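You operate a simulated robot arm through the tools that you are given. There is no shell and no other tool. Be economical: measure what you need, move in short steps, check, and stop when the job is done.

You are at the controls of a simulated two-armed robot. One attempt, no reset.

Task
Fetch the red cup and stand it on the lower shelf of the green rack. Put the steel cup marked "last" from the wide end of the red pedestal on the top of the black stand and the steel cup marked "spare" on the middle shelf of the green rack. Push the bench drawer shut. Any order will do. Set down upright: red cup, steel cup.

It is judged by the outcome, as a careful person would: the job done as asked, and still so three seconds after it is handed in. It fails if anything else is knocked over, pushed out of place, dropped, spilled or broken.

Robot
Two 6-joint arms with two-finger parallel grippers on one trunk, on a base that drives. Base frame: it is fixed to the floor where the robot stands at the start and does not move with it; the origin is under the middle of the robot, x ahead of it, y to its left, z up; the surface under the hand at the start is at about z = 0.86. Readings come in m, rad, newtons and seconds.
The left shoulder is at the start at [0.28, 0.185, 0.955], the right one opposite. With the tool pointing down near the work surface each hand reaches from about 0.56 to 0.94 m from the robot's upright axis, wherever it stands, measured 20 degrees to its own side. Places, roughly: bench drawer [0.5, 0.4, 0.7]; lower shelf of the green rack (16x136 cm) [-1.74, -1.04, 0.92]; middle shelf of the green rack (13x136 cm) [-1.74, -1.04, 1.28]; red cup (7x7x9 cm) [1, 0, 0.9]; steel cup [1, -2.25, 1]; top of the black stand (27x17 cm) [-1.54, 0.12, 0.6]. Payload 1.57 kg a hand.
The TCP of each hand is the grasp point between the finger pads, 0.03 m short of the fingertips. In the tool frame z runs along the fingers and y along their closing line. Largest opening 0.08 m; finger width 0.017, thickness 0.012; the body of the gripper, 0.04 by 0.082 m, starts 0.08 m behind the TCP.
Orientation is that of the tool frame in the base frame, as a unit quaternion [x, y, z, w]. With the fingers straight down and closing along the base's y, the tool's x points along the base's -x, its y along +y and its z along -z.

Tools
- The arms move only by the tool nudge_tool. It takes "left_series", "right_series" or both (then of equal length, played together; a hand with none holds still); each is a list of rows, each a list of 7 numbers: the shift along the base's x, y, z in m, then the turn, a rotation vector about the base's x, y, z in rad, then the closure, from 0 (fully open) to 1 (shut). In form: [[tx, ty, tz, rx, ry, rz, hand], ...]. A call has 1 to 20 rows; each row shifts and turns the commanded pose from where the row before left it. A row lasts 0.2 s, in which the tool goes at most 0.05 m and 0.15 rad; a call with a longer step from one row to the next is refused whole, and so is a gripper value outside its range. A pose out of reach is approached as far as the arm can. The call stops where the force on the tool passes 40 N (or 10 N more than at its start, if that is more) or the arm is blocked; 0.2 s more then pass. Each finger travels about 0.153 m/s and halts on what it meets, pressing with about 42 N; the grip force reading is that of the motor and also rises with nothing between the fingers. The clock runs only during rows and for 0.2 s after the last one: add rows that do not move to give the fingers time. The reply holds the time, the measured pose of the TCP, the force on the tool along the base axes, the opening and the grip force, in the units named above and with some noise, with the torque about the TCP (base axes, N m) and any sound that the robot's microphone picked up.
- Cameras (640 x 400 px; columns grow to the right, rows downward): "scene" is now at [0.224, 0.0387, 1.3902]; the picture's right is [0.53, -0.85, 0.00], its down [-0.65, -0.41, -0.64] and it looks along [0.54, 0.34, -0.77] (base axes); focal length 257 px, centre (320, 200). "left" rides on the left gripper at [0.072, 0.006, -0.122] in its tool frame; the picture's right is [-0.09, 1.00, 0.00], its down [-0.84, -0.08, -0.54] and it looks along [-0.54, -0.05, 0.84] (tool axes); focal length 238 px, centre (320, 200). "right" rides on the right gripper at [0.072, -0.007, -0.122] in its tool frame; the picture's right is [0.09, 1.00, 0.00], its down [-0.84, 0.08, -0.54] and it looks along [-0.54, 0.05, 0.84] (tool axes); focal length 238 px, centre (320, 200). There is no depth. A picture from a camera that has moved, and an enlarged one, comes with that camera's place and axes in the base frame and with its lens.
- grab_frame(camera): a new picture of that camera. The clock stands still meanwhile.
- lift_body(by): slides the trunk up (or, below 0, down) by that many m; the arms and the scene camera ride with it, the base frame stays. It gives what a move gives, with no picture.
- base_move(legs): drives the robot by 1 to 6 legs, each [ahead, turn to the left] in m and rad, along the robot's own axes; the way and the turn of a leg run together, so that a leg with both is an arc; at most 1.5 m and 3.142 rad a leg. The arms and the cameras ride along, it lands a little off, and it stops where it bumps. It gives what a move gives.
- aim_head(pan, tilt): turns the head with the scene camera to pan (to the left, within 1.501 rad either way) and tilt (down, from -0.506 to 1.204), counted from straight ahead of the robot. It gives what a move gives.
- close_up(camera, box): a new picture of the part [left, top, right, bottom] of that camera's present view, enlarged. The clock stands still meanwhile.
- sign_off(): hands the job in; it is judged then, once.

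Go step by step. Nothing tells you exact positions but the pictures and the camera data: compare them with the known pose of the tool, close in by small moves and look again before you grip or let go. The budget is 165 turns and 122 pictures, counting those below and the enlarged ones. Unless the task says otherwise, let go and move clear before handing in, and close with one line.

The tools are called after "Emit:" as name(argument=value, ...) on one line, values as JSON. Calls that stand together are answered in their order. nudge_tool: Moves the arms, as the interface text tells. Its arguments: {"type":"object","properties":{"left_series":{"type":"array","items":{"type":"array","items":{"type":"number"}}},"right_series":{"type":"array","items":{"type":"array","items":{"type":"number"}}}},"required":[]} The other tools are called the same way: lift_body (by) slides the trunk up or down; base_move (legs) drives the base; aim_head (pan, tilt) turns the head that bears the scene camera; grab_frame (camera) takes a picture; close_up (camera, box) takes an enlarged picture of a part of a camera's view; sign_off () hands the job in.

At the start:

```text
time_s: 0.0
left_tool_pos: [0.4414, 0.4209, 1.0841]
left_ee_rot: [0.0, 1.0, 0.0, 0.0]
left_ft_force: [-0.8, -0.7, 0.1]
left_wrist_torque: [-0.01, 0.01, -0.01]
left_gripper_width: 0.0802
left_grip_force: 0.1
right_tool_pos: [0.607, 0.0472, 1.0816]
right_ee_rot: [0.0, 1.0, 0.001, 0.0]
right_ft_force: [-0.4, 0.0, -0.1]
right_wrist_torque: [0.0, 0.01, 0.01]
right_gripper_width: 0.08
right_grip_force: 0.0
trunk travel left (down, up): [-0.65, 0.34]
robot x, y, heading: [-0.0015, -0.0006, 0.002]
head pan, tilt: [0.555, 0.88]
```

scene: 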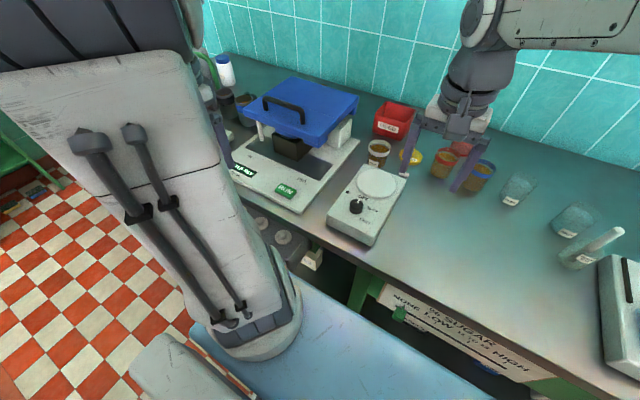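
right: 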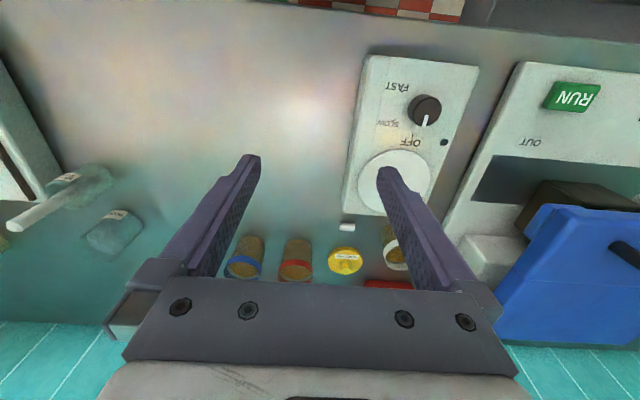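
left: 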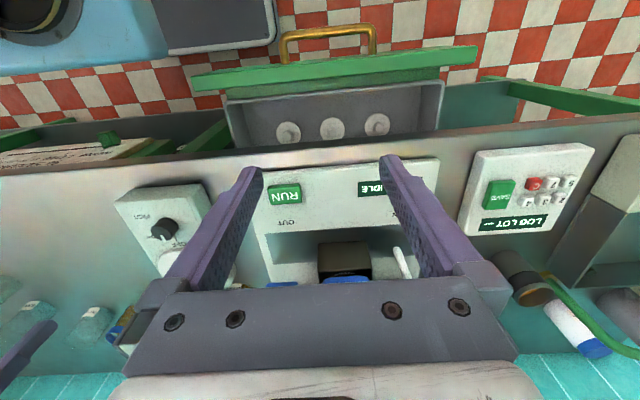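

I see the bench with an open drawer on the left and several cups near the back. I'll look closer at the cups and the drawer.

Emit:
aim_head(pan=0.0, tilt=0.6)

Emit:
close_up(camera="scene", box=[160, 60, 480, 260])

Emit:
grab_frame(camera="scene")

Emit:
close_up(camera="right", box=[200, 200, 440, 350])

```text
time_s: 1.0
left_tool_pos: [0.4397, 0.4215, 1.0848]
left_ee_rot: [0.0, 1.0, 0.0, 0.001]
left_ft_force: [-0.2, -0.6, 1.0]
left_wrist_torque: [-0.03, 0.02, 0.0]
left_gripper_width: 0.0801
left_grip_force: 0.0
right_tool_pos: [0.607, 0.0476, 1.0814]
right_ee_rot: [0.0, 1.0, 0.0, -0.001]
right_ft_force: [-0.6, 0.6, -0.4]
right_wrist_torque: [0.03, 0.0, 0.0]
right_gripper_width: 0.0795
right_grip_force: 0.0
trunk travel left (down, up): [-0.65, 0.34]
robot x, y, heading: [-0.0, 0.0019, -0.002]
head pan, tilt: [0.0, 0.6]
```

```text
2.00 times, centred on (320, 160) of scene
camera zoom: at [0.2473, -0.0017, 1.4133], right [0.0, -1.0, 0.0], down [-0.57, 0.0, -0.82], along [0.82, 0.0, -0.57], focal length 514 px, centre (320, 280)
```

zoom: 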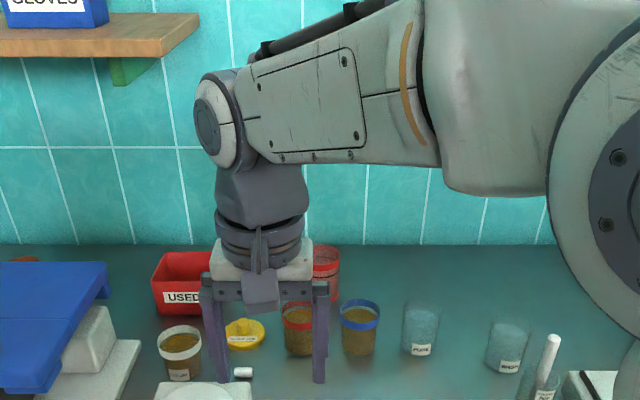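

```text
117 pictures are left
camera scene: at [0.2473, -0.0017, 1.4133], right [0.0, -1.0, 0.0], down [-0.57, 0.0, -0.82], along [0.82, 0.0, -0.57], focal length 257 px, centre (320, 200)
```

scene: 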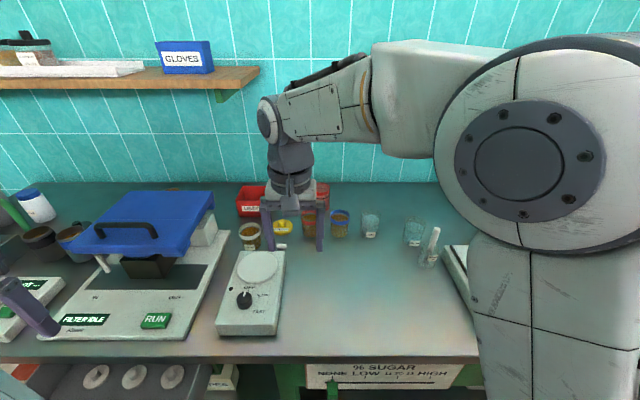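

```text
2.67 times, centred on (320, 275) of right
camera zoom: at [0.535, 0.0407, 1.2028], right [-0.09, 1.0, 0.0], down [0.84, 0.08, 0.54], along [0.54, 0.05, -0.84], focal length 636 px, centre (320, 0)
```

zoom: 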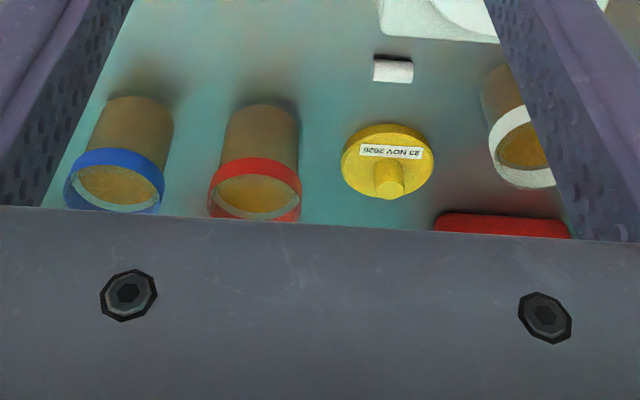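

The red cup seems to be hidden behind the right hand. The drawer stands open about 10 cm; I'll look down at it and the robot's base.

Emit:
nudge_tool(right_series=[[0, -0.05, 0.03, 0, 0, 0, 0], [0, -0.05, 0.03, 0, 0, 0, 0], [0, -0.05, 0.0, 0, 0, 0, 0], [0, -0.05, 0.0, 0, 0, 0, 0], [0, -0.05, 0.0, 0, 0, 0, 0]])

Emit:
grab_frame(camera="scene")

Emit:
aim_head(pan=0.3, tilt=1.204)

Emit:
grab_frame(camera="scene")

```text
refused: row 1 steps farther than a row can; nothing moved
```

```text
115 pictures are left
camera scene: at [0.2473, -0.0017, 1.4133], right [0.0, -1.0, 0.0], down [-0.57, 0.0, -0.82], along [0.82, 0.0, -0.57], focal length 257 px, centre (320, 200)
```

scene: 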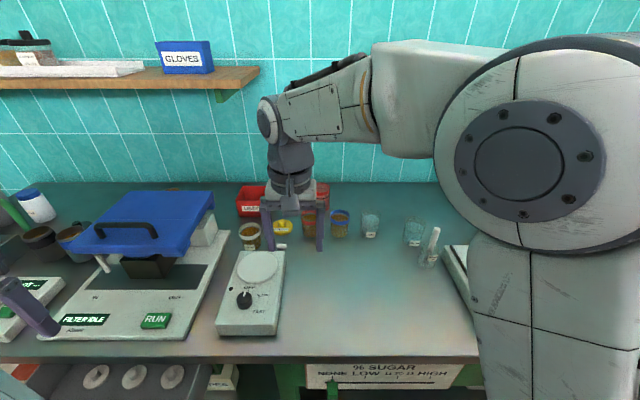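

```text
time_s: 2.0
left_tool_pos: [0.4415, 0.4205, 1.0838]
left_ee_rot: [0.0, 1.0, 0.0, 0.0]
left_ft_force: [-0.8, 0.3, 0.1]
left_wrist_torque: [0.01, 0.01, -0.01]
left_gripper_width: 0.08
left_grip_force: 0.1
right_tool_pos: [0.6076, 0.0474, 1.0788]
right_ee_rot: [0.0, 1.0, 0.0, 0.0]
right_ft_force: [0.1, -0.2, -0.2]
right_wrist_torque: [0.01, 0.0, -0.02]
right_gripper_width: 0.08
right_grip_force: 0.2
trunk travel left (down, up): [-0.65, 0.34]
robot x, y, heading: [-0.0019, -0.002, 0.002]
head pan, tilt: [0.3, 1.201]
```

```text
114 pictures are left
camera scene: at [0.2124, 0.0148, 1.3688], right [0.3, -0.96, 0.0], down [-0.89, -0.28, -0.36], along [0.35, 0.11, -0.93], focal length 257 px, centre (320, 200)
```

scene: 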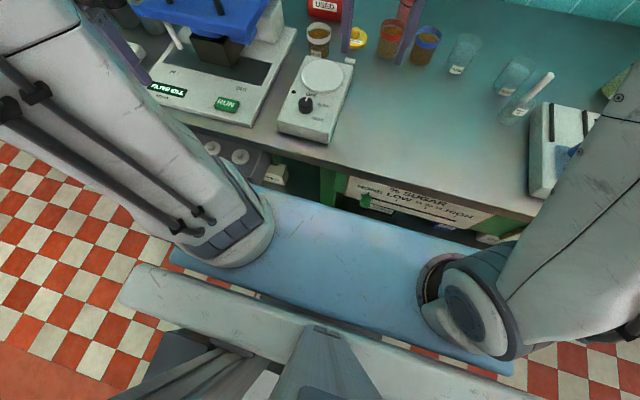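

Before driving I need to look around, and the right hand should get out of the sight line to the red cup.

Emit:
nudge_tool(right_series=[[0, -0.04, 0.02, 0, 0, 0, 0], [0, -0.04, 0.02, 0, 0, 0, 0], [0, -0.05, 0.0, 0, 0, 0, 0], [0, -0.05, 0.0, 0, 0, 0, 0], [0, -0.05, 0.0, 0, 0, 0, 0]])

Emit:
aim_head(pan=0.1, tilt=0.6)

Emit:
close_up(camera="scene", box=[220, 120, 460, 270])

Emit:
aim_head(pan=1.5, tilt=0.35)

Emit:
grab_frame(camera="scene")

Emit:
aim_head(pan=-1.5, tilt=0.35)

Emit:
grab_frame(camera="scene")

```text
time_s: 3.2
left_tool_pos: [0.4406, 0.4203, 1.0843]
left_ee_rot: [-0.001, 1.0, 0.001, -0.001]
left_ft_force: [0.1, 0.3, 0.0]
left_wrist_torque: [-0.02, 0.0, 0.02]
left_gripper_width: 0.0799
left_grip_force: 0.1
right_tool_pos: [0.608, -0.1824, 1.1202]
right_ee_rot: [-0.001, 1.0, -0.001, -0.001]
right_ft_force: [1.0, 0.3, -0.4]
right_wrist_torque: [0.0, -0.02, 0.0]
right_gripper_width: 0.0801
right_grip_force: 0.1
trunk travel left (down, up): [-0.65, 0.34]
robot x, y, heading: [-0.001, -0.0007, 0.008]
head pan, tilt: [0.3, 1.201]
```

```text
time_s: 4.2
left_tool_pos: [0.4411, 0.4201, 1.0845]
left_ee_rot: [0.0, 1.0, 0.0, 0.001]
left_ft_force: [-0.4, -0.2, 0.3]
left_wrist_torque: [0.0, 0.0, 0.01]
left_gripper_width: 0.0801
left_grip_force: 0.1
right_tool_pos: [0.6071, -0.1794, 1.1211]
right_ee_rot: [-0.001, 1.0, 0.0, -0.001]
right_ft_force: [-0.8, 0.0, -0.2]
right_wrist_torque: [-0.02, 0.01, -0.02]
right_gripper_width: 0.0801
right_grip_force: 0.1
trunk travel left (down, up): [-0.65, 0.34]
robot x, y, heading: [-0.0001, 0.0012, -0.002]
head pan, tilt: [0.099, 0.6]
```

```text
2.67 times, centred on (340, 195) of scene
camera zoom: at [0.2468, 0.007, 1.4133], right [0.1, -0.99, 0.0], down [-0.56, -0.06, -0.82], along [0.82, 0.08, -0.57], focal length 685 px, centre (267, 213)
```

zoom: 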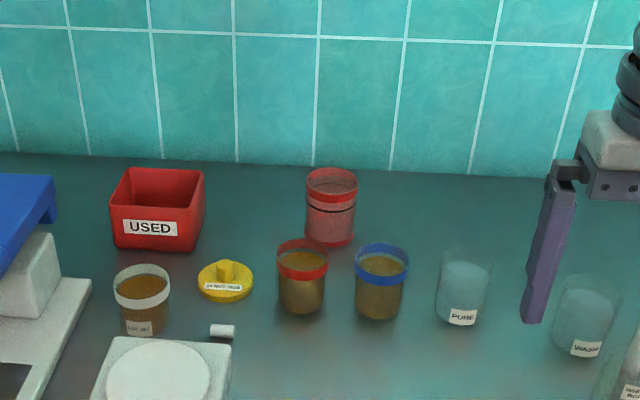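

```text
time_s: 5.7
left_tool_pos: [0.4413, 0.42, 1.085]
left_ee_rot: [0.0, 1.0, 0.0, 0.0]
left_ft_force: [0.1, -0.9, 0.2]
left_wrist_torque: [0.01, 0.01, 0.04]
left_gripper_width: 0.0799
left_grip_force: 0.0
right_tool_pos: [0.6084, -0.1798, 1.1206]
right_ee_rot: [0.0, 1.0, 0.0, 0.0]
right_ft_force: [0.2, 0.5, -0.8]
right_wrist_torque: [-0.01, 0.01, 0.0]
right_gripper_width: 0.08
right_grip_force: 0.0
trunk travel left (down, up): [-0.65, 0.34]
robot x, y, heading: [0.0007, 0.0028, 0.0]
head pan, tilt: [1.499, 0.351]
```

```text
112 pictures are left
camera scene: at [0.1656, 0.0911, 1.4361], right [1.0, -0.07, 0.0], down [-0.02, -0.34, -0.94], along [0.07, 0.94, -0.34], focal length 257 px, centre (320, 200)
```

scene: 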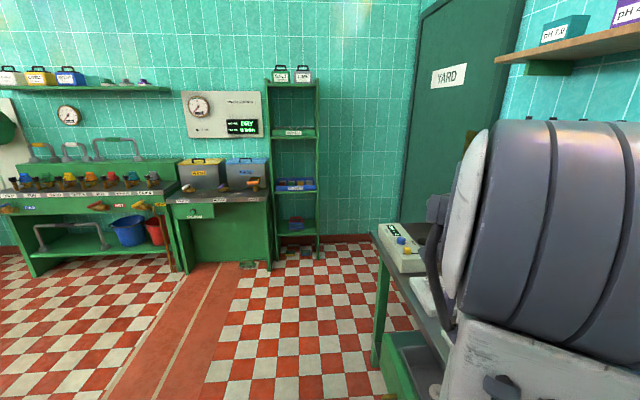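

```text
time_s: 8.3
left_tool_pos: [0.4415, 0.4205, 1.0847]
left_ee_rot: [0.001, 1.0, 0.0, 0.0]
left_ft_force: [0.0, 0.2, -0.7]
left_wrist_torque: [0.0, 0.02, -0.01]
left_gripper_width: 0.0799
left_grip_force: 0.1
right_tool_pos: [0.6082, -0.1822, 1.1212]
right_ee_rot: [0.0, 1.0, 0.0, 0.0]
right_ft_force: [0.9, 0.4, -0.3]
right_wrist_torque: [0.02, 0.02, -0.02]
right_gripper_width: 0.08
right_grip_force: 0.0
trunk travel left (down, up): [-0.65, 0.34]
robot x, y, heading: [-0.0018, -0.003, 0.003]
head pan, tilt: [-1.499, 0.351]
```

```text
111 pictures are left
camera scene: at [0.1656, -0.0946, 1.4361], right [-1.0, -0.07, 0.0], down [-0.02, 0.34, -0.94], along [0.07, -0.94, -0.34], focal length 257 px, centre (320, 200)
```

scene: 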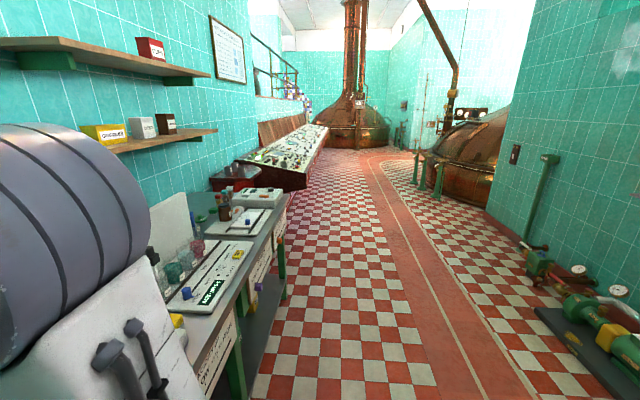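

The red cup stands near (0.995, 0.00), behind the red- and blue-banded jars. First the drawer: back off a little to look at it.

Emit:
base_move(legs=[[-0.3, 0]])

Emit:
aim_head(pan=0.55, tilt=0.85)

Emit:
grab_frame(camera="scene")

Emit:
grab_frame(camera="left")

```text
time_s: 10.3
left_tool_pos: [0.1418, 0.4182, 1.0851]
left_ee_rot: [0.002, 1.0, 0.0, 0.0]
left_ft_force: [0.0, 0.9, -0.4]
left_wrist_torque: [0.01, 0.0, -0.01]
left_gripper_width: 0.08
left_grip_force: 0.0
right_tool_pos: [0.305, -0.1833, 1.1203]
right_ee_rot: [0.003, 1.0, 0.0, 0.0]
right_ft_force: [1.4, 0.3, -0.6]
right_wrist_torque: [-0.01, 0.01, 0.02]
right_gripper_width: 0.0798
right_grip_force: 0.1
trunk travel left (down, up): [-0.65, 0.34]
robot x, y, heading: [-0.3013, -0.0018, -0.005]
head pan, tilt: [-1.499, 0.351]
```

```text
time_s: 12.3
left_tool_pos: [0.14, 0.4172, 1.0838]
left_ee_rot: [0.004, 1.0, 0.001, -0.001]
left_ft_force: [-0.5, 0.5, 0.0]
left_wrist_torque: [-0.01, 0.01, 0.0]
left_gripper_width: 0.0801
left_grip_force: 0.0
right_tool_pos: [0.3032, -0.1845, 1.1208]
right_ee_rot: [0.003, 1.0, 0.001, 0.0]
right_ft_force: [0.5, -0.5, 0.6]
right_wrist_torque: [0.03, 0.05, 0.03]
right_gripper_width: 0.0801
right_grip_force: 0.0
trunk travel left (down, up): [-0.65, 0.34]
robot x, y, heading: [-0.301, 0.001, -0.006]
head pan, tilt: [0.55, 0.85]
```

```text
110 pictures are left
camera scene: at [-0.0764, 0.0386, 1.3925], right [0.52, -0.86, 0.0], down [-0.64, -0.39, -0.66], along [0.56, 0.34, -0.75], focal length 257 px, centre (320, 200)
```

scene: 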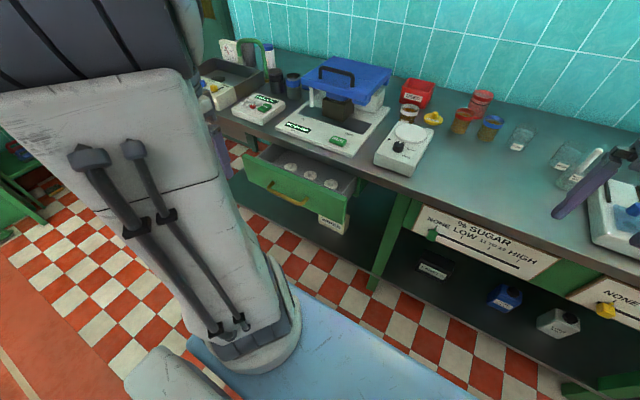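

```text
109 pictures are left
camera left: at [0.0697, 0.4254, 1.206], right [0.1, 1.0, 0.0], down [0.84, -0.08, 0.54], along [0.54, -0.05, -0.84], focal length 238 px, centre (320, 200)
```

left: 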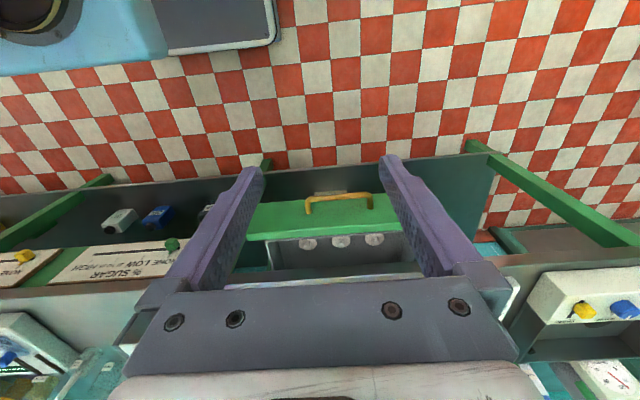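

The drawer's front panel is at about x 0.40, z 0.69–0.83, y 0.23–0.67, with the handle near z 0.74. I'll lower the trunk a bit, level the left hand with closed fingers and point it at the panel above the handle.

Emit:
lift_body(by=-0.15)

Emit:
nudge_tool(left_series=[[0, 0.003, -0.01, 0, -0.1428, 0, 1], [0, 0.003, -0.01, 0, -0.1428, 0, 1], [0, 0.003, -0.01, 0, -0.1428, 0, 1], [0, 0.003, -0.01, 0, -0.1428, 0, 1], [0, 0.003, -0.01, 0, -0.1428, 0, 1], [0, 0.003, -0.01, 0, -0.1428, 0, 1], [0, 0.003, -0.01, 0, -0.1428, 0, 1], [0, 0.003, -0.01, 0, -0.1428, 0, 1], [0, 0.003, -0.01, 0, -0.1428, 0, 1], [0, 0.003, -0.01, 0, -0.1428, 0, 1], [0, 0.003, -0.01, 0, -0.1428, 0, 1]])

Emit:
grab_frame(camera="left")

Emit:
grab_frame(camera="scene")

```text
time_s: 14.1
left_tool_pos: [0.1418, 0.4193, 0.9347]
left_ee_rot: [0.002, 1.0, 0.0, -0.001]
left_ft_force: [0.4, -0.1, -0.4]
left_wrist_torque: [0.03, -0.01, 0.02]
left_gripper_width: 0.0801
left_grip_force: 0.0
right_tool_pos: [0.304, -0.1836, 0.9704]
right_ee_rot: [0.003, 1.0, 0.0, 0.0]
right_ft_force: [-0.3, 0.5, 0.1]
right_wrist_torque: [-0.02, -0.02, -0.01]
right_gripper_width: 0.0801
right_grip_force: 0.0
trunk travel left (down, up): [-0.5, 0.49]
robot x, y, heading: [-0.3032, 0.0001, -0.005]
head pan, tilt: [0.55, 0.85]
```

```text
time_s: 16.5
left_tool_pos: [0.1333, 0.4828, 0.8561]
left_ee_rot: [0.001, 0.708, 0.0, 0.707]
left_ft_force: [-0.5, 0.4, 0.4]
left_wrist_torque: [0.02, 0.01, 0.0]
left_gripper_width: 0.0
left_grip_force: 20.9
left hand out of reach, approached as far as the arm can: row 10, 11
right_tool_pos: [0.3048, -0.1833, 0.9705]
right_ee_rot: [0.003, 1.0, 0.0, 0.0]
right_ft_force: [0.0, 0.0, 0.1]
right_wrist_torque: [0.05, 0.02, 0.0]
right_gripper_width: 0.0802
right_grip_force: 0.2
trunk travel left (down, up): [-0.5, 0.49]
robot x, y, heading: [-0.3035, 0.0004, -0.005]
head pan, tilt: [0.55, 0.85]
```

```text
108 pictures are left
camera left: at [0.0133, 0.4885, 0.7846], right [0.0, 1.0, 0.09], down [-0.54, -0.08, 0.84], along [0.84, -0.05, 0.54], focal length 238 px, centre (320, 200)
```

left: 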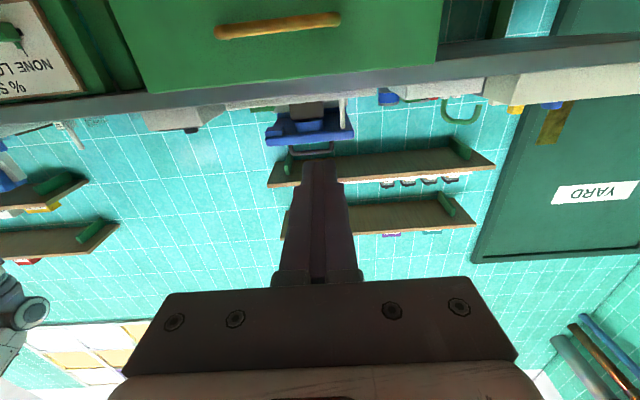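

```text
107 pictures are left
camera scene: at [-0.0765, 0.0384, 1.2425], right [0.52, -0.86, 0.0], down [-0.64, -0.39, -0.66], along [0.56, 0.34, -0.75], focal length 257 px, centre (320, 200)
```

scene: 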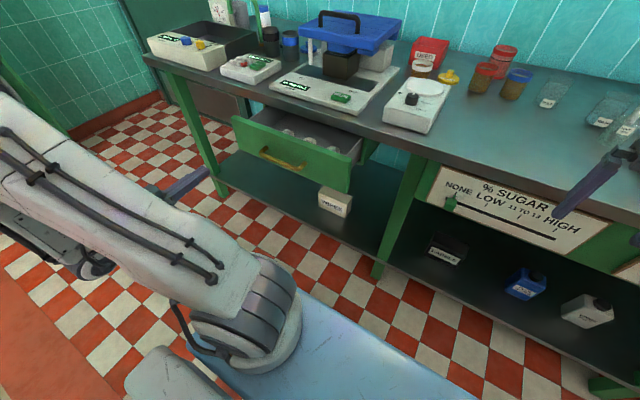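

The panel top is at z≈0.82 and the handle at z≈0.758. I'll bring the closed fingertips to z≈0.795 just short of the panel.

Emit:
nudge_tool(left_series=[[0.01, -0.006, -0.02, 0, 0, 0, 1], [0.03, -0.007, -0.02, 0, 0, 0, 1], [0.04, -0.007, -0.02, 0, 0, 0, 1], [0.04, -0.007, 0, 0, 0, 0, 1], [0.04, -0.007, 0, 0, 0, 0, 1], [0.03, -0.005, 0, 0, 0, 0, 1], [0, 0, 0, 0, 0, 0, 1]])

Emit:
grab_frame(camera="scene")

```text
time_s: 18.1
left_tool_pos: [0.3236, 0.4881, 0.838]
left_ee_rot: [0.002, 0.708, 0.002, 0.706]
left_ft_force: [0.3, 0.2, 0.2]
left_wrist_torque: [0.0, 0.03, 0.03]
left_gripper_width: 0.0
left_grip_force: 20.9
left hand out of reach, approached as far as the arm can: row 1, 2, 3
right_tool_pos: [0.3059, -0.1838, 0.9713]
right_ee_rot: [0.002, 1.0, 0.0, 0.0]
right_ft_force: [0.3, 0.9, 0.0]
right_wrist_torque: [-0.05, 0.01, -0.02]
right_gripper_width: 0.0796
right_grip_force: 0.1
trunk travel left (down, up): [-0.5, 0.49]
robot x, y, heading: [-0.3038, 0.0003, -0.008]
head pan, tilt: [0.55, 0.85]
```

```text
106 pictures are left
camera scene: at [-0.0765, 0.0387, 1.2425], right [0.52, -0.86, 0.0], down [-0.64, -0.39, -0.66], along [0.56, 0.34, -0.75], focal length 257 px, centre (320, 200)
```

scene: 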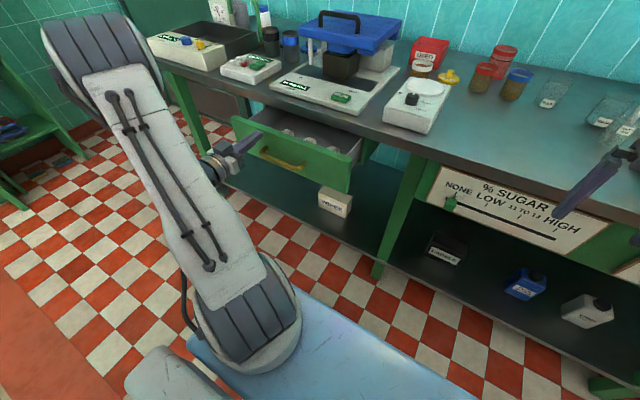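

Hand is now 4 cm too high; lower it, then push forward slowly.

Emit:
nudge_tool(left_series=[[0, -0.015, -0.022, 0, 0, 0, 1], [0, -0.015, -0.022, 0, 0, 0, 1], [0.02, 0, 0, 0, 0, 0, 1], [0.02, 0, 0, 0, 0, 0, 1], [0.02, 0, 0, 0, 0, 0, 1], [0.02, 0, 0, 0, 0, 0, 1], [0.02, 0, 0, 0, 0, 0, 1]])

Emit:
grab_frame(camera="scene")

```text
time_s: 19.7
left_tool_pos: [0.4341, 0.495, 0.8248]
left_ee_rot: [0.001, 0.707, 0.002, 0.707]
left_ft_force: [0.3, 0.2, -0.5]
left_wrist_torque: [0.02, 0.03, -0.01]
left_gripper_width: 0.0001
left_grip_force: 21.7
left hand out of reach, approached as far as the arm can: row 1, 2
right_tool_pos: [0.305, -0.1841, 0.9696]
right_ee_rot: [0.003, 1.0, 0.0, 0.001]
right_ft_force: [0.2, -0.1, 0.6]
right_wrist_torque: [-0.02, -0.02, 0.03]
right_gripper_width: 0.08
right_grip_force: 0.0
trunk travel left (down, up): [-0.5, 0.49]
robot x, y, heading: [-0.2997, 0.0, -0.009]
head pan, tilt: [0.55, 0.85]
```

```text
105 pictures are left
camera scene: at [-0.0766, 0.0387, 1.2425], right [0.52, -0.86, 0.0], down [-0.64, -0.39, -0.66], along [0.56, 0.34, -0.75], focal length 257 px, centre (320, 200)
```

scene: 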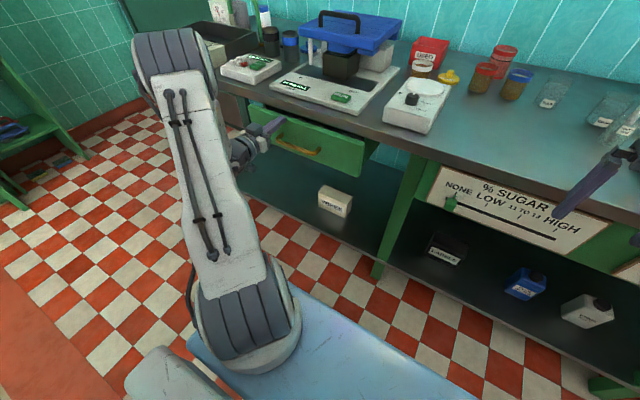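

The drawer has moved in to about x 0.464. I'll back off a little, lower the hand, and continue the push.

Emit:
nudge_tool(left_series=[[-0.02, 0, 0, 0, 0, 0, 1], [0, 0, -0.012, 0, 0, 0, 1], [0, 0, -0.012, 0, 0, 0, 1], [0, 0, 0, 0, 0, 0, 1]])

Emit:
grab_frame(camera="left")

Emit:
close_up(camera="scene", box=[200, 60, 440, 210])

```text
time_s: 20.7
left_tool_pos: [0.4151, 0.4944, 0.8003]
left_ee_rot: [0.0, 0.707, 0.002, 0.707]
left_ft_force: [0.1, -0.1, 0.3]
left_wrist_torque: [-0.02, 0.0, -0.03]
left_gripper_width: 0.0
left_grip_force: 21.7
right_tool_pos: [0.3046, -0.184, 0.9707]
right_ee_rot: [0.003, 1.0, 0.0, 0.0]
right_ft_force: [0.3, -0.2, 0.4]
right_wrist_torque: [0.0, -0.03, -0.02]
right_gripper_width: 0.0798
right_grip_force: 0.1
trunk travel left (down, up): [-0.5, 0.49]
robot x, y, heading: [-0.3034, 0.0003, -0.007]
head pan, tilt: [0.55, 0.85]
```

```text
104 pictures are left
camera left: at [0.2944, 0.5008, 0.7278], right [0.0, 1.0, 0.1], down [-0.54, -0.08, 0.84], along [0.84, -0.05, 0.54], focal length 238 px, centre (320, 200)
```

left: 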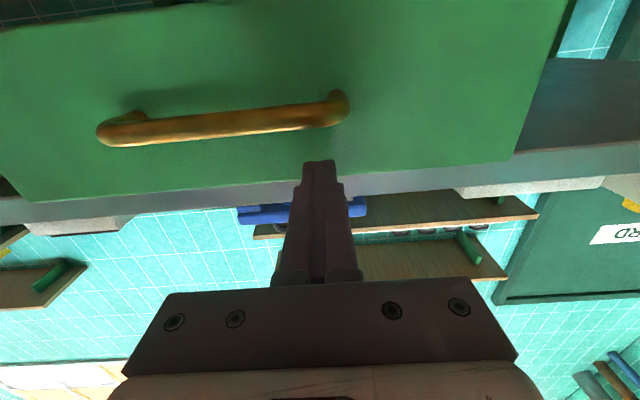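

```text
2.67 times, centred on (320, 135) of scene
camera zoom: at [-0.0765, 0.0387, 1.2425], right [0.52, -0.86, 0.0], down [-0.64, -0.39, -0.66], along [0.56, 0.34, -0.75], focal length 685 px, centre (320, 373)
```

zoom: 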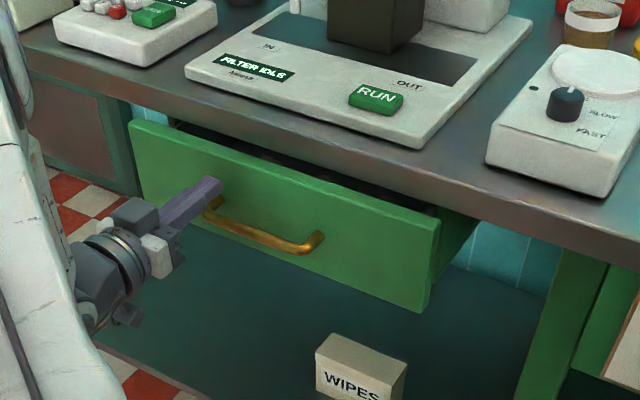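

The fingertips are on the panel clear of the handle. Shift toward the drawer's centre and push until it stops.

Emit:
nudge_tool(left_series=[[0, -0.04, 0, 0, 0, 0, 1], [0.02, 0, 0, 0, 0, 0, 1], [0.015, 0, 0, 0, 0, 0, 1], [0.015, 0, 0, 0, 0, 0, 1], [0.015, 0, 0, 0, 0, 0, 1], [0.015, 0, 0, 0, 0, 0, 1], [0.015, 0, 0, 0, 0, 0, 1], [0.015, 0, 0, 0, 0, 0, 1], [0.015, 0, 0, 0, 0, 0, 1]])

Emit:
close_up(camera="scene", box=[200, 60, 440, 210])

```text
time_s: 21.8
left_tool_pos: [0.4716, 0.4664, 0.8099]
left_ee_rot: [0.0, 0.707, 0.002, 0.707]
left_ft_force: [-13.8, -4.9, 5.9]
left_wrist_torque: [-0.02, -0.29, -0.15]
left_gripper_width: 0.0002
left_grip_force: 21.4
left hand out of reach, approached as far as the arm can: row 1
right_tool_pos: [0.305, -0.1815, 0.9703]
right_ee_rot: [0.002, 1.0, 0.0, -0.001]
right_ft_force: [0.2, 0.4, 0.6]
right_wrist_torque: [-0.03, -0.03, 0.0]
right_gripper_width: 0.0799
right_grip_force: 0.1
trunk travel left (down, up): [-0.5, 0.49]
robot x, y, heading: [-0.3016, -0.0022, -0.002]
head pan, tilt: [0.55, 0.85]
stopped in row 5 (left hand): the force on the tool passed its limit at 59 N (the readings are from after the stop); the commanded pose is now the measured one
```

```text
2.67 times, centred on (320, 135) of scene
camera zoom: at [-0.0776, 0.0387, 1.2428], right [0.52, -0.85, 0.0], down [-0.64, -0.39, -0.66], along [0.56, 0.34, -0.75], focal length 685 px, centre (320, 373)
```

zoom: 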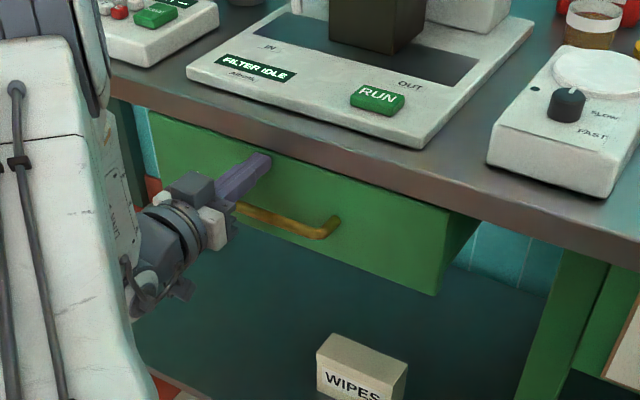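

The push stopped at 59 N. I'll look whether the drawer is fully home or the finger met the bench edge.

Emit:
grab_frame(camera="left")

Emit:
close_up(camera="scene", box=[230, 90, 390, 190])

```text
101 pictures are left
camera left: at [0.3501, 0.4727, 0.7373], right [0.0, 1.0, 0.1], down [-0.54, -0.08, 0.84], along [0.84, -0.05, 0.54], focal length 238 px, centre (320, 200)
```

left: 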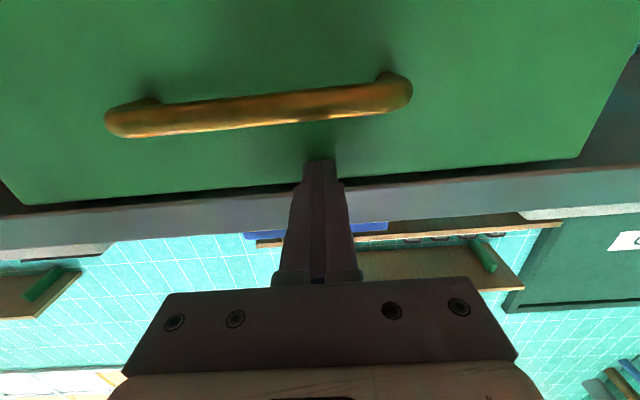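

```text
4.00 times, centred on (310, 140) of scene
camera zoom: at [-0.0776, 0.0387, 1.2428], right [0.52, -0.85, 0.0], down [-0.64, -0.39, -0.66], along [0.56, 0.34, -0.75], focal length 1028 px, centre (360, 440)
```

zoom: 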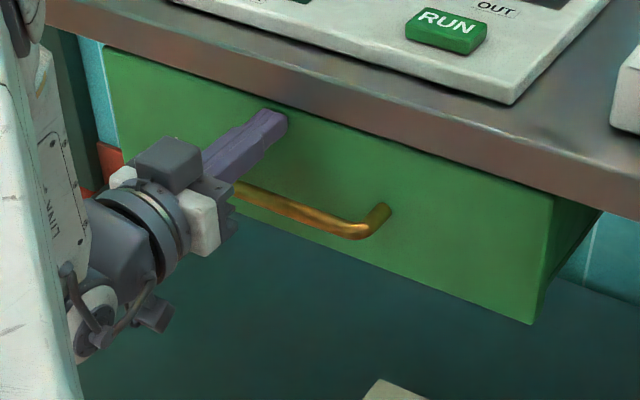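

It looks nearly flush. I'll back off, lower the finger a touch and push again to make sure it is against its stop.

Emit:
nudge_tool(left_series=[[-0.01, 0, 0, 0, 0, 0, 1], [0, 0, -0.014, 0, 0, 0, 1], [0.01, 0, 0, 0, 0, 0, 1], [0.01, 0, 0, 0, 0, 0, 1], [0.01, 0, 0, 0, 0, 0, 1], [0.01, 0, 0, 0, 0, 0, 1], [0.01, 0, 0, 0, 0, 0, 1]])

Emit:
close_up(camera="scene", box=[230, 90, 390, 190])

```text
time_s: 22.7
left_tool_pos: [0.472, 0.4659, 0.7942]
left_ee_rot: [0.001, 0.709, 0.0, 0.706]
left_ft_force: [-18.8, -5.3, 6.4]
left_wrist_torque: [0.03, -0.33, -0.2]
left_gripper_width: 0.0
left_grip_force: 21.3
right_tool_pos: [0.3044, -0.1818, 0.971]
right_ee_rot: [0.002, 1.0, 0.0, 0.0]
right_ft_force: [0.1, 0.6, 1.1]
right_wrist_torque: [0.02, 0.02, 0.0]
right_gripper_width: 0.08
right_grip_force: 0.0
trunk travel left (down, up): [-0.5, 0.49]
robot x, y, heading: [-0.2966, 0.0039, -0.004]
head pan, tilt: [0.55, 0.85]
stopped in row 4 (left hand): the force on the tool passed its limit at 55 N (the readings are from after the stop); the commanded pose is now the measured one
```

```text
4.00 times, centred on (310, 140) of scene
camera zoom: at [-0.078, 0.0388, 1.2429], right [0.52, -0.85, 0.0], down [-0.64, -0.39, -0.66], along [0.56, 0.34, -0.75], focal length 1028 px, centre (360, 440)
```

zoom: 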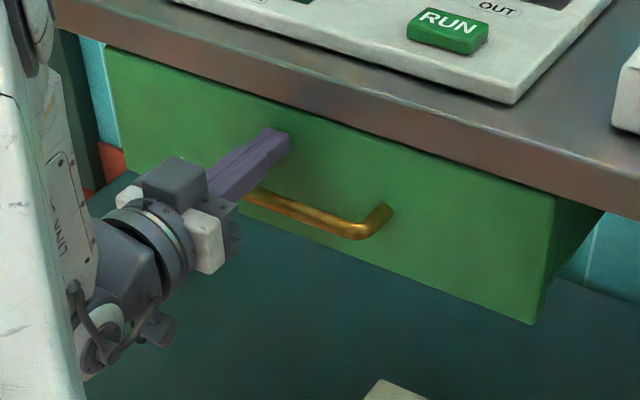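

The drawer is against its stop, closed. I'll retract the left hand, raise the trunk and tilt the right hand 45° forward for the red cup.

Emit:
nudge_tool(left_series=[[-0.04, 0, 0, 0, 0, 0, 1], [-0.04, 0, 0, 0, 0, 0, 1], [-0.04, 0, 0.02, 0, 0, 0, 1], [-0.02, 0, 0.04, 0, 0, 0, 1], [0, 0, 0.04, 0, 0, 0, 1], [0, 0, 0.04, 0, 0, 0, 1]])

Emit:
lift_body(by=0.25)

Emit:
nudge_tool(right_series=[[0, 0, 0, 0, -0.131, 0, 0], [0, 0, 0, 0, -0.131, 0, 0], [0, 0, 0, 0, -0.131, 0, 0], [0, 0, 0, 0, -0.131, 0, 0], [0, 0, 0, 0, -0.131, 0, 0], [0, 0, 0, 0, -0.131, 0, 0]])

Emit:
aim_head(pan=0, tilt=0.7)

Emit:
grab_frame(camera="scene")

```text
time_s: 24.1
left_tool_pos: [0.3407, 0.484, 0.9447]
left_ee_rot: [0.0, 0.71, 0.0, 0.705]
left_ft_force: [0.2, -0.4, -0.5]
left_wrist_torque: [0.01, -0.01, 0.03]
left_gripper_width: 0.0002
left_grip_force: 21.1
left hand out of reach, approached as far as the arm can: row 2, 3
right_tool_pos: [0.3046, -0.1815, 0.9715]
right_ee_rot: [0.002, 1.0, 0.0, 0.0]
right_ft_force: [0.7, 0.6, -1.0]
right_wrist_torque: [-0.01, 0.03, -0.01]
right_gripper_width: 0.08
right_grip_force: 0.1
trunk travel left (down, up): [-0.5, 0.49]
robot x, y, heading: [-0.3032, 0.0025, -0.004]
head pan, tilt: [0.55, 0.85]
```

```text
time_s: 26.7
left_tool_pos: [0.3401, 0.4832, 1.1941]
left_ee_rot: [0.0, 0.71, 0.001, 0.705]
left_ft_force: [-0.3, -0.2, -0.7]
left_wrist_torque: [-0.03, -0.03, 0.02]
left_gripper_width: 0.0002
left_grip_force: 21.5
right_tool_pos: [0.3049, -0.1823, 1.2198]
right_ee_rot: [0.002, 1.0, 0.0, 0.0]
right_ft_force: [1.4, 0.2, -0.2]
right_wrist_torque: [-0.01, 0.04, 0.0]
right_gripper_width: 0.0799
right_grip_force: 0.0
trunk travel left (down, up): [-0.75, 0.24]
robot x, y, heading: [-0.3029, -0.0024, -0.002]
head pan, tilt: [0.55, 0.85]
```

```text
time_s: 28.1
left_tool_pos: [0.3407, 0.4838, 1.1948]
left_ee_rot: [0.0, 0.709, 0.001, 0.705]
left_ft_force: [0.9, 0.1, 0.3]
left_wrist_torque: [0.03, -0.01, -0.07]
left_gripper_width: 0.0002
left_grip_force: 21.0
right_tool_pos: [0.341, -0.182, 1.2084]
right_ee_rot: [0.001, 0.923, 0.001, 0.384]
right_ft_force: [-1.2, -0.3, 0.4]
right_wrist_torque: [-0.01, 0.05, 0.01]
right_gripper_width: 0.0801
right_grip_force: 0.1
right hand out of reach, approached as far as the arm can: row 4, 5, 6
trunk travel left (down, up): [-0.75, 0.24]
robot x, y, heading: [-0.3018, 0.0023, -0.006]
head pan, tilt: [0.55, 0.85]
```

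```text
time_s: 29.1
left_tool_pos: [0.3415, 0.4836, 1.1941]
left_ee_rot: [0.002, 0.709, -0.001, 0.705]
left_ft_force: [0.6, 0.1, -0.4]
left_wrist_torque: [0.02, -0.02, 0.02]
left_gripper_width: 0.0001
left_grip_force: 21.6
right_tool_pos: [0.3409, -0.1823, 1.2092]
right_ee_rot: [0.002, 0.925, 0.0, 0.381]
right_ft_force: [-0.1, 0.1, 0.1]
right_wrist_torque: [0.02, -0.06, 0.01]
right_gripper_width: 0.0802
right_grip_force: 0.1
trunk travel left (down, up): [-0.75, 0.24]
robot x, y, heading: [-0.3035, 0.005, -0.005]
head pan, tilt: [0.0, 0.7]
```

```text
98 pictures are left
camera scene: at [-0.0587, -0.0017, 1.5047], right [0.0, -1.0, 0.0], down [-0.64, 0.0, -0.76], along [0.76, 0.0, -0.64], focal length 257 px, centre (320, 200)
```

scene: 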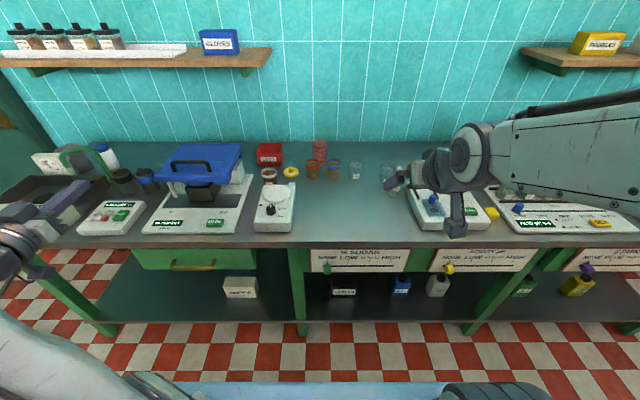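

Drawer is shut. Now drive forward again to fetch the red cup with the right hand.

Emit:
base_move(legs=[[0.32, 0]])

Emit:
nudge_tool(right_series=[[0.03, 0.035, 0, 0, 0, 0, 0], [0.03, 0.035, 0, 0, 0, 0, 0], [0.03, 0.035, 0, 0, 0, 0, 0], [0.03, 0.035, 0, 0, 0, 0, 0], [0.03, 0.035, 0, 0, 0, 0, 0], [0.045, 0, -0.02, 0, 0, 0, 0], [0.045, 0, -0.02, 0, 0, 0, 0]])

Emit:
grab_frame(camera="right")

Emit:
grab_frame(camera="scene")

```text
time_s: 31.2
left_tool_pos: [0.659, 0.4823, 1.1931]
left_ee_rot: [0.0, 0.708, 0.0, 0.706]
left_ft_force: [0.1, 0.6, 0.1]
left_wrist_torque: [0.01, -0.01, -0.01]
left_gripper_width: 0.0
left_grip_force: 21.3
right_tool_pos: [0.6592, -0.1823, 1.2081]
right_ee_rot: [0.0, 0.924, 0.002, 0.382]
right_ft_force: [0.0, -0.4, -0.2]
right_wrist_torque: [0.03, 0.03, -0.02]
right_gripper_width: 0.0801
right_grip_force: 0.1
trunk travel left (down, up): [-0.75, 0.24]
robot x, y, heading: [0.0187, -0.0022, -0.003]
head pan, tilt: [0.0, 0.7]
```

```text
time_s: 32.8
left_tool_pos: [0.6601, 0.4826, 1.195]
left_ee_rot: [0.0, 0.709, 0.001, 0.705]
left_ft_force: [0.2, -0.2, 0.0]
left_wrist_torque: [0.01, -0.03, -0.01]
left_gripper_width: 0.0
left_grip_force: 21.0
right_tool_pos: [0.8999, -0.0066, 1.1691]
right_ee_rot: [0.0, 0.924, 0.001, 0.382]
right_ft_force: [-0.7, 0.4, 0.4]
right_wrist_torque: [0.01, 0.03, 0.01]
right_gripper_width: 0.0799
right_grip_force: 0.1
trunk travel left (down, up): [-0.75, 0.24]
robot x, y, heading: [0.0134, 0.0006, -0.009]
head pan, tilt: [0.0, 0.7]
```

```text
97 pictures are left
camera right: at [0.7633, -0.0145, 1.2044], right [-0.06, 1.0, -0.06], down [0.21, 0.07, 0.98], along [0.98, 0.05, -0.21], focal length 238 px, centre (320, 200)
```

right: 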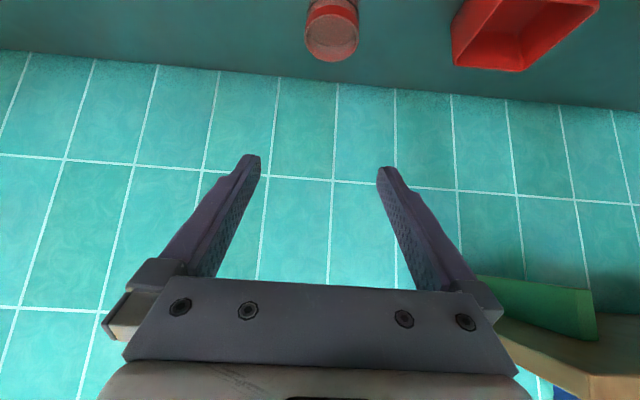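

```text
96 pictures are left
camera scene: at [0.2592, -0.0026, 1.5048], right [0.0, -1.0, 0.0], down [-0.64, 0.0, -0.77], along [0.77, 0.0, -0.64], focal length 257 px, centre (320, 200)
```

scene: 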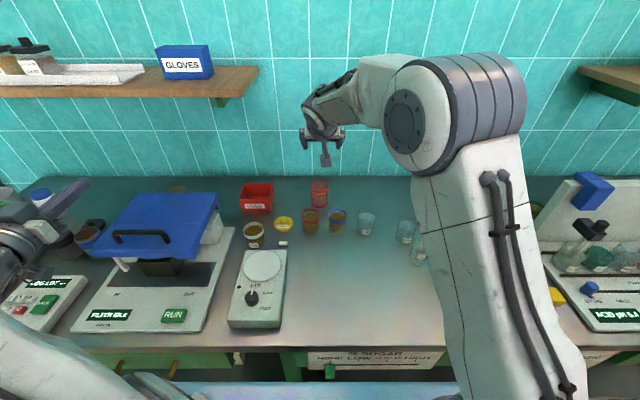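

The cup appears centred near x≈1.0, y≈0. I'll take a close-up to refine before descending.

Emit:
close_up(camera="scene", box=[270, 150, 366, 210])

```text
6.67 times, centred on (318, 180) of scene
camera zoom: at [0.2592, -0.0026, 1.5048], right [0.0, -1.0, 0.0], down [-0.64, 0.0, -0.77], along [0.77, 0.0, -0.64], focal length 1713 px, centre (333, 333)
```

zoom: 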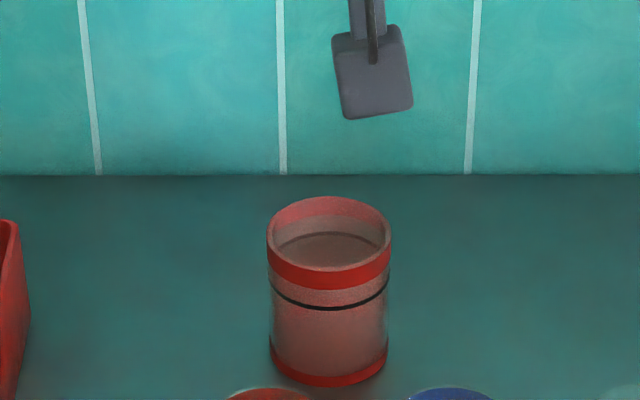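

Rim centre comes out near (1.01, 0.00), diameter ~0.07. I'll move above it and check with the wrist camera.

Emit:
nudge_tool(right_series=[[0.035, 0.003, -0.03, 0, 0, 0, 0], [0.035, 0.0025, -0.03, 0, 0, 0, 0], [0.035, 0, -0.03, 0, 0, 0, 0], [0.005, 0, -0.03, 0, 0, 0, 0], [0, 0, 0, 0, 0, 0, 0]])

Emit:
grab_frame(camera="right")

Emit:
close_up(camera="scene", box=[270, 150, 366, 210])

```text
time_s: 34.0
left_tool_pos: [0.6585, 0.4831, 1.1939]
left_ee_rot: [-0.001, 0.708, 0.001, 0.706]
left_ft_force: [-0.9, 0.0, 0.1]
left_wrist_torque: [-0.01, 0.02, 0.01]
left_gripper_width: 0.0
left_grip_force: 21.4
right_tool_pos: [1.01, -0.0036, 1.0482]
right_ee_rot: [0.001, 0.924, 0.002, 0.383]
right_ft_force: [1.2, -0.2, -1.2]
right_wrist_torque: [0.01, -0.03, -0.02]
right_gripper_width: 0.0801
right_grip_force: 0.1
trunk travel left (down, up): [-0.75, 0.24]
robot x, y, heading: [0.015, 0.0028, -0.001]
head pan, tilt: [0.0, 0.7]
```

```text
94 pictures are left
camera right: at [0.872, -0.0092, 1.0843], right [-0.06, 1.0, -0.06], down [0.21, 0.07, 0.98], along [0.98, 0.05, -0.21], focal length 238 px, centre (320, 200)
```

right: 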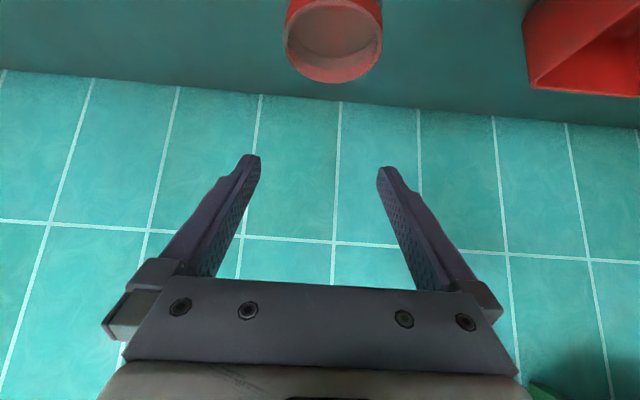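

```text
6.67 times, centred on (318, 180) of scene
camera zoom: at [0.2598, -0.0025, 1.5047], right [0.0, -1.0, 0.0], down [-0.64, 0.0, -0.76], along [0.76, 0.0, -0.64], focal length 1713 px, centre (333, 333)
```

zoom: 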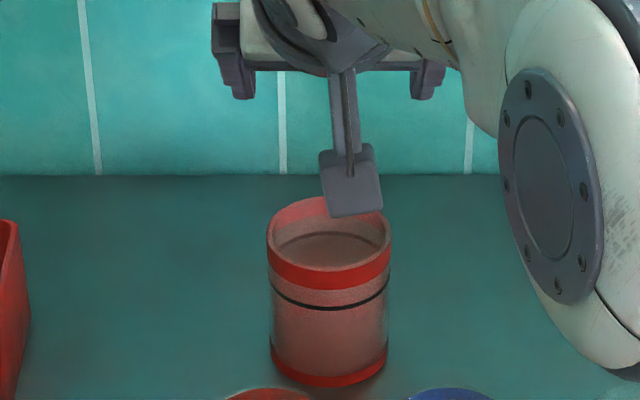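

The wrist camera housing hangs low on the near side; at 45° it would hit the jars in front. I'll steepen to about 30° off vertical, which clears them, and look again.

Emit:
nudge_tool(right_series=[[0, 0.002, 0, 0, 0.131, 0, 0], [0, 0, 0, 0, 0.131, 0, 0], [0, 0, -0.02, 0, 0, 0, 0], [0, 0, -0.02, 0, 0, 0, 0], [0, 0, 0, 0, 0, 0, 0]])

Emit:
grab_frame(camera="right")

Emit:
close_up(camera="scene", box=[256, 140, 384, 220])

```text
time_s: 35.2
left_tool_pos: [0.6593, 0.4816, 1.1939]
left_ee_rot: [0.0, 0.709, 0.0, 0.705]
left_ft_force: [0.3, -0.2, 0.0]
left_wrist_torque: [-0.02, 0.06, 0.04]
left_gripper_width: 0.0
left_grip_force: 21.1
right_tool_pos: [0.9961, -0.0016, 1.0076]
right_ee_rot: [0.001, 0.966, 0.0, 0.259]
right_ft_force: [0.3, -0.2, -0.7]
right_wrist_torque: [0.01, 0.01, -0.02]
right_gripper_width: 0.0798
right_grip_force: 0.1
right hand out of reach, approached as far as the arm can: row 2
trunk travel left (down, up): [-0.75, 0.24]
robot x, y, heading: [0.0147, -0.0018, -0.004]
head pan, tilt: [0.0, 0.7]
```

```text
92 pictures are left
camera right: at [0.8731, -0.0085, 1.0775], right [-0.08, 1.0, -0.04], down [0.46, 0.08, 0.89], along [0.89, 0.05, -0.46], focal length 238 px, centre (320, 200)
```

right: 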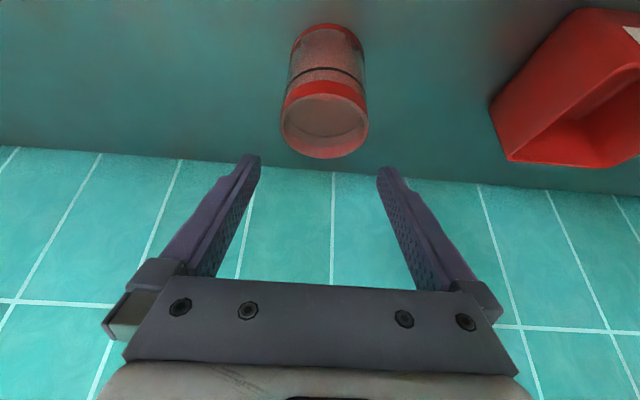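

```text
5.00 times, centred on (320, 180) of scene
camera zoom: at [0.2597, -0.0025, 1.5047], right [0.0, -1.0, 0.0], down [-0.64, 0.0, -0.76], along [0.76, 0.0, -0.64], focal length 1285 px, centre (320, 300)
```

zoom: 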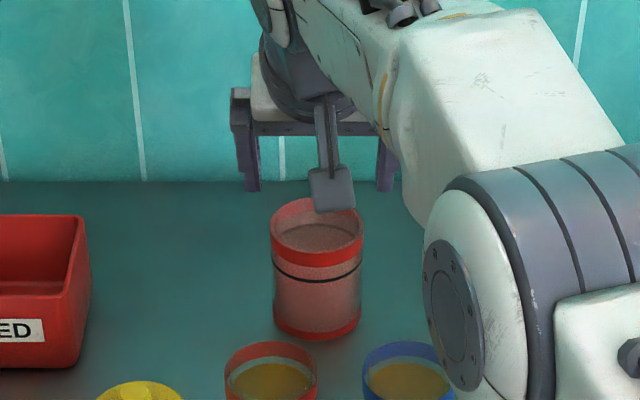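

Cup centre is (1.003, -0.001); hand is aligned in y. I'll move 7 mm forward and descend to z≈0.918.

Emit:
nudge_tool(right_series=[[0.007, 0.0005, -0.01, 0, 0, 0, 0], [0, 0, -0.02, 0, 0, 0, 0], [0, 0, -0.02, 0, 0, 0, 0], [0, 0, -0.02, 0, 0, 0, 0], [0, 0, -0.02, 0, 0, 0, 0], [0, 0, 0, 0, 0, 0, 0]])

Emit:
grab_frame(camera="right")

Emit:
close_up(camera="scene", box=[256, 140, 384, 220])

```text
time_s: 36.6
left_tool_pos: [0.6596, 0.4823, 1.1945]
left_ee_rot: [-0.001, 0.708, 0.001, 0.706]
left_ft_force: [0.0, -0.1, 0.2]
left_wrist_torque: [0.02, -0.03, 0.0]
left_gripper_width: 0.0
left_grip_force: 21.3
right_tool_pos: [0.9998, -0.0029, 0.9167]
right_ee_rot: [0.001, 0.966, 0.001, 0.257]
right_ft_force: [0.5, -0.2, 0.0]
right_wrist_torque: [-0.01, -0.04, 0.03]
right_gripper_width: 0.0802
right_grip_force: 0.1
right hand out of reach, approached as far as the arm can: row 2
trunk travel left (down, up): [-0.75, 0.24]
robot x, y, heading: [0.0146, 0.0024, 0.001]
head pan, tilt: [0.0, 0.7]
```

```text
90 pictures are left
camera right: at [0.8766, -0.0095, 0.9874], right [-0.08, 1.0, -0.04], down [0.45, 0.08, 0.89], along [0.89, 0.05, -0.46], focal length 238 px, centre (320, 200)
```

right: 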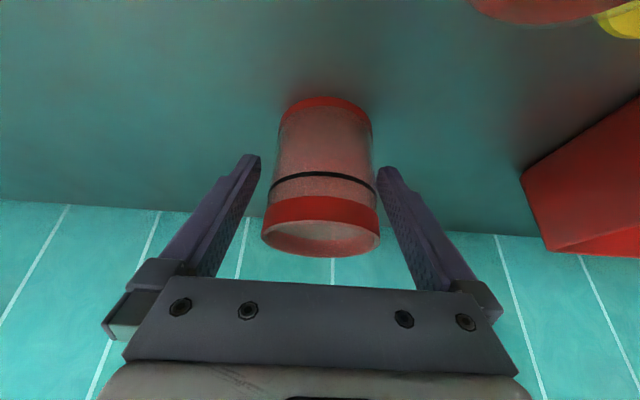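

```text
5.00 times, centred on (320, 180) of scene
camera zoom: at [0.2597, -0.0025, 1.5047], right [0.0, -1.0, 0.0], down [-0.64, 0.0, -0.76], along [0.76, 0.0, -0.64], focal length 1285 px, centre (320, 300)
```

zoom: 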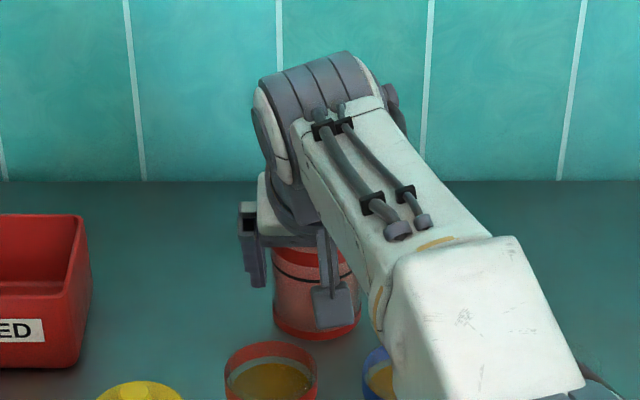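

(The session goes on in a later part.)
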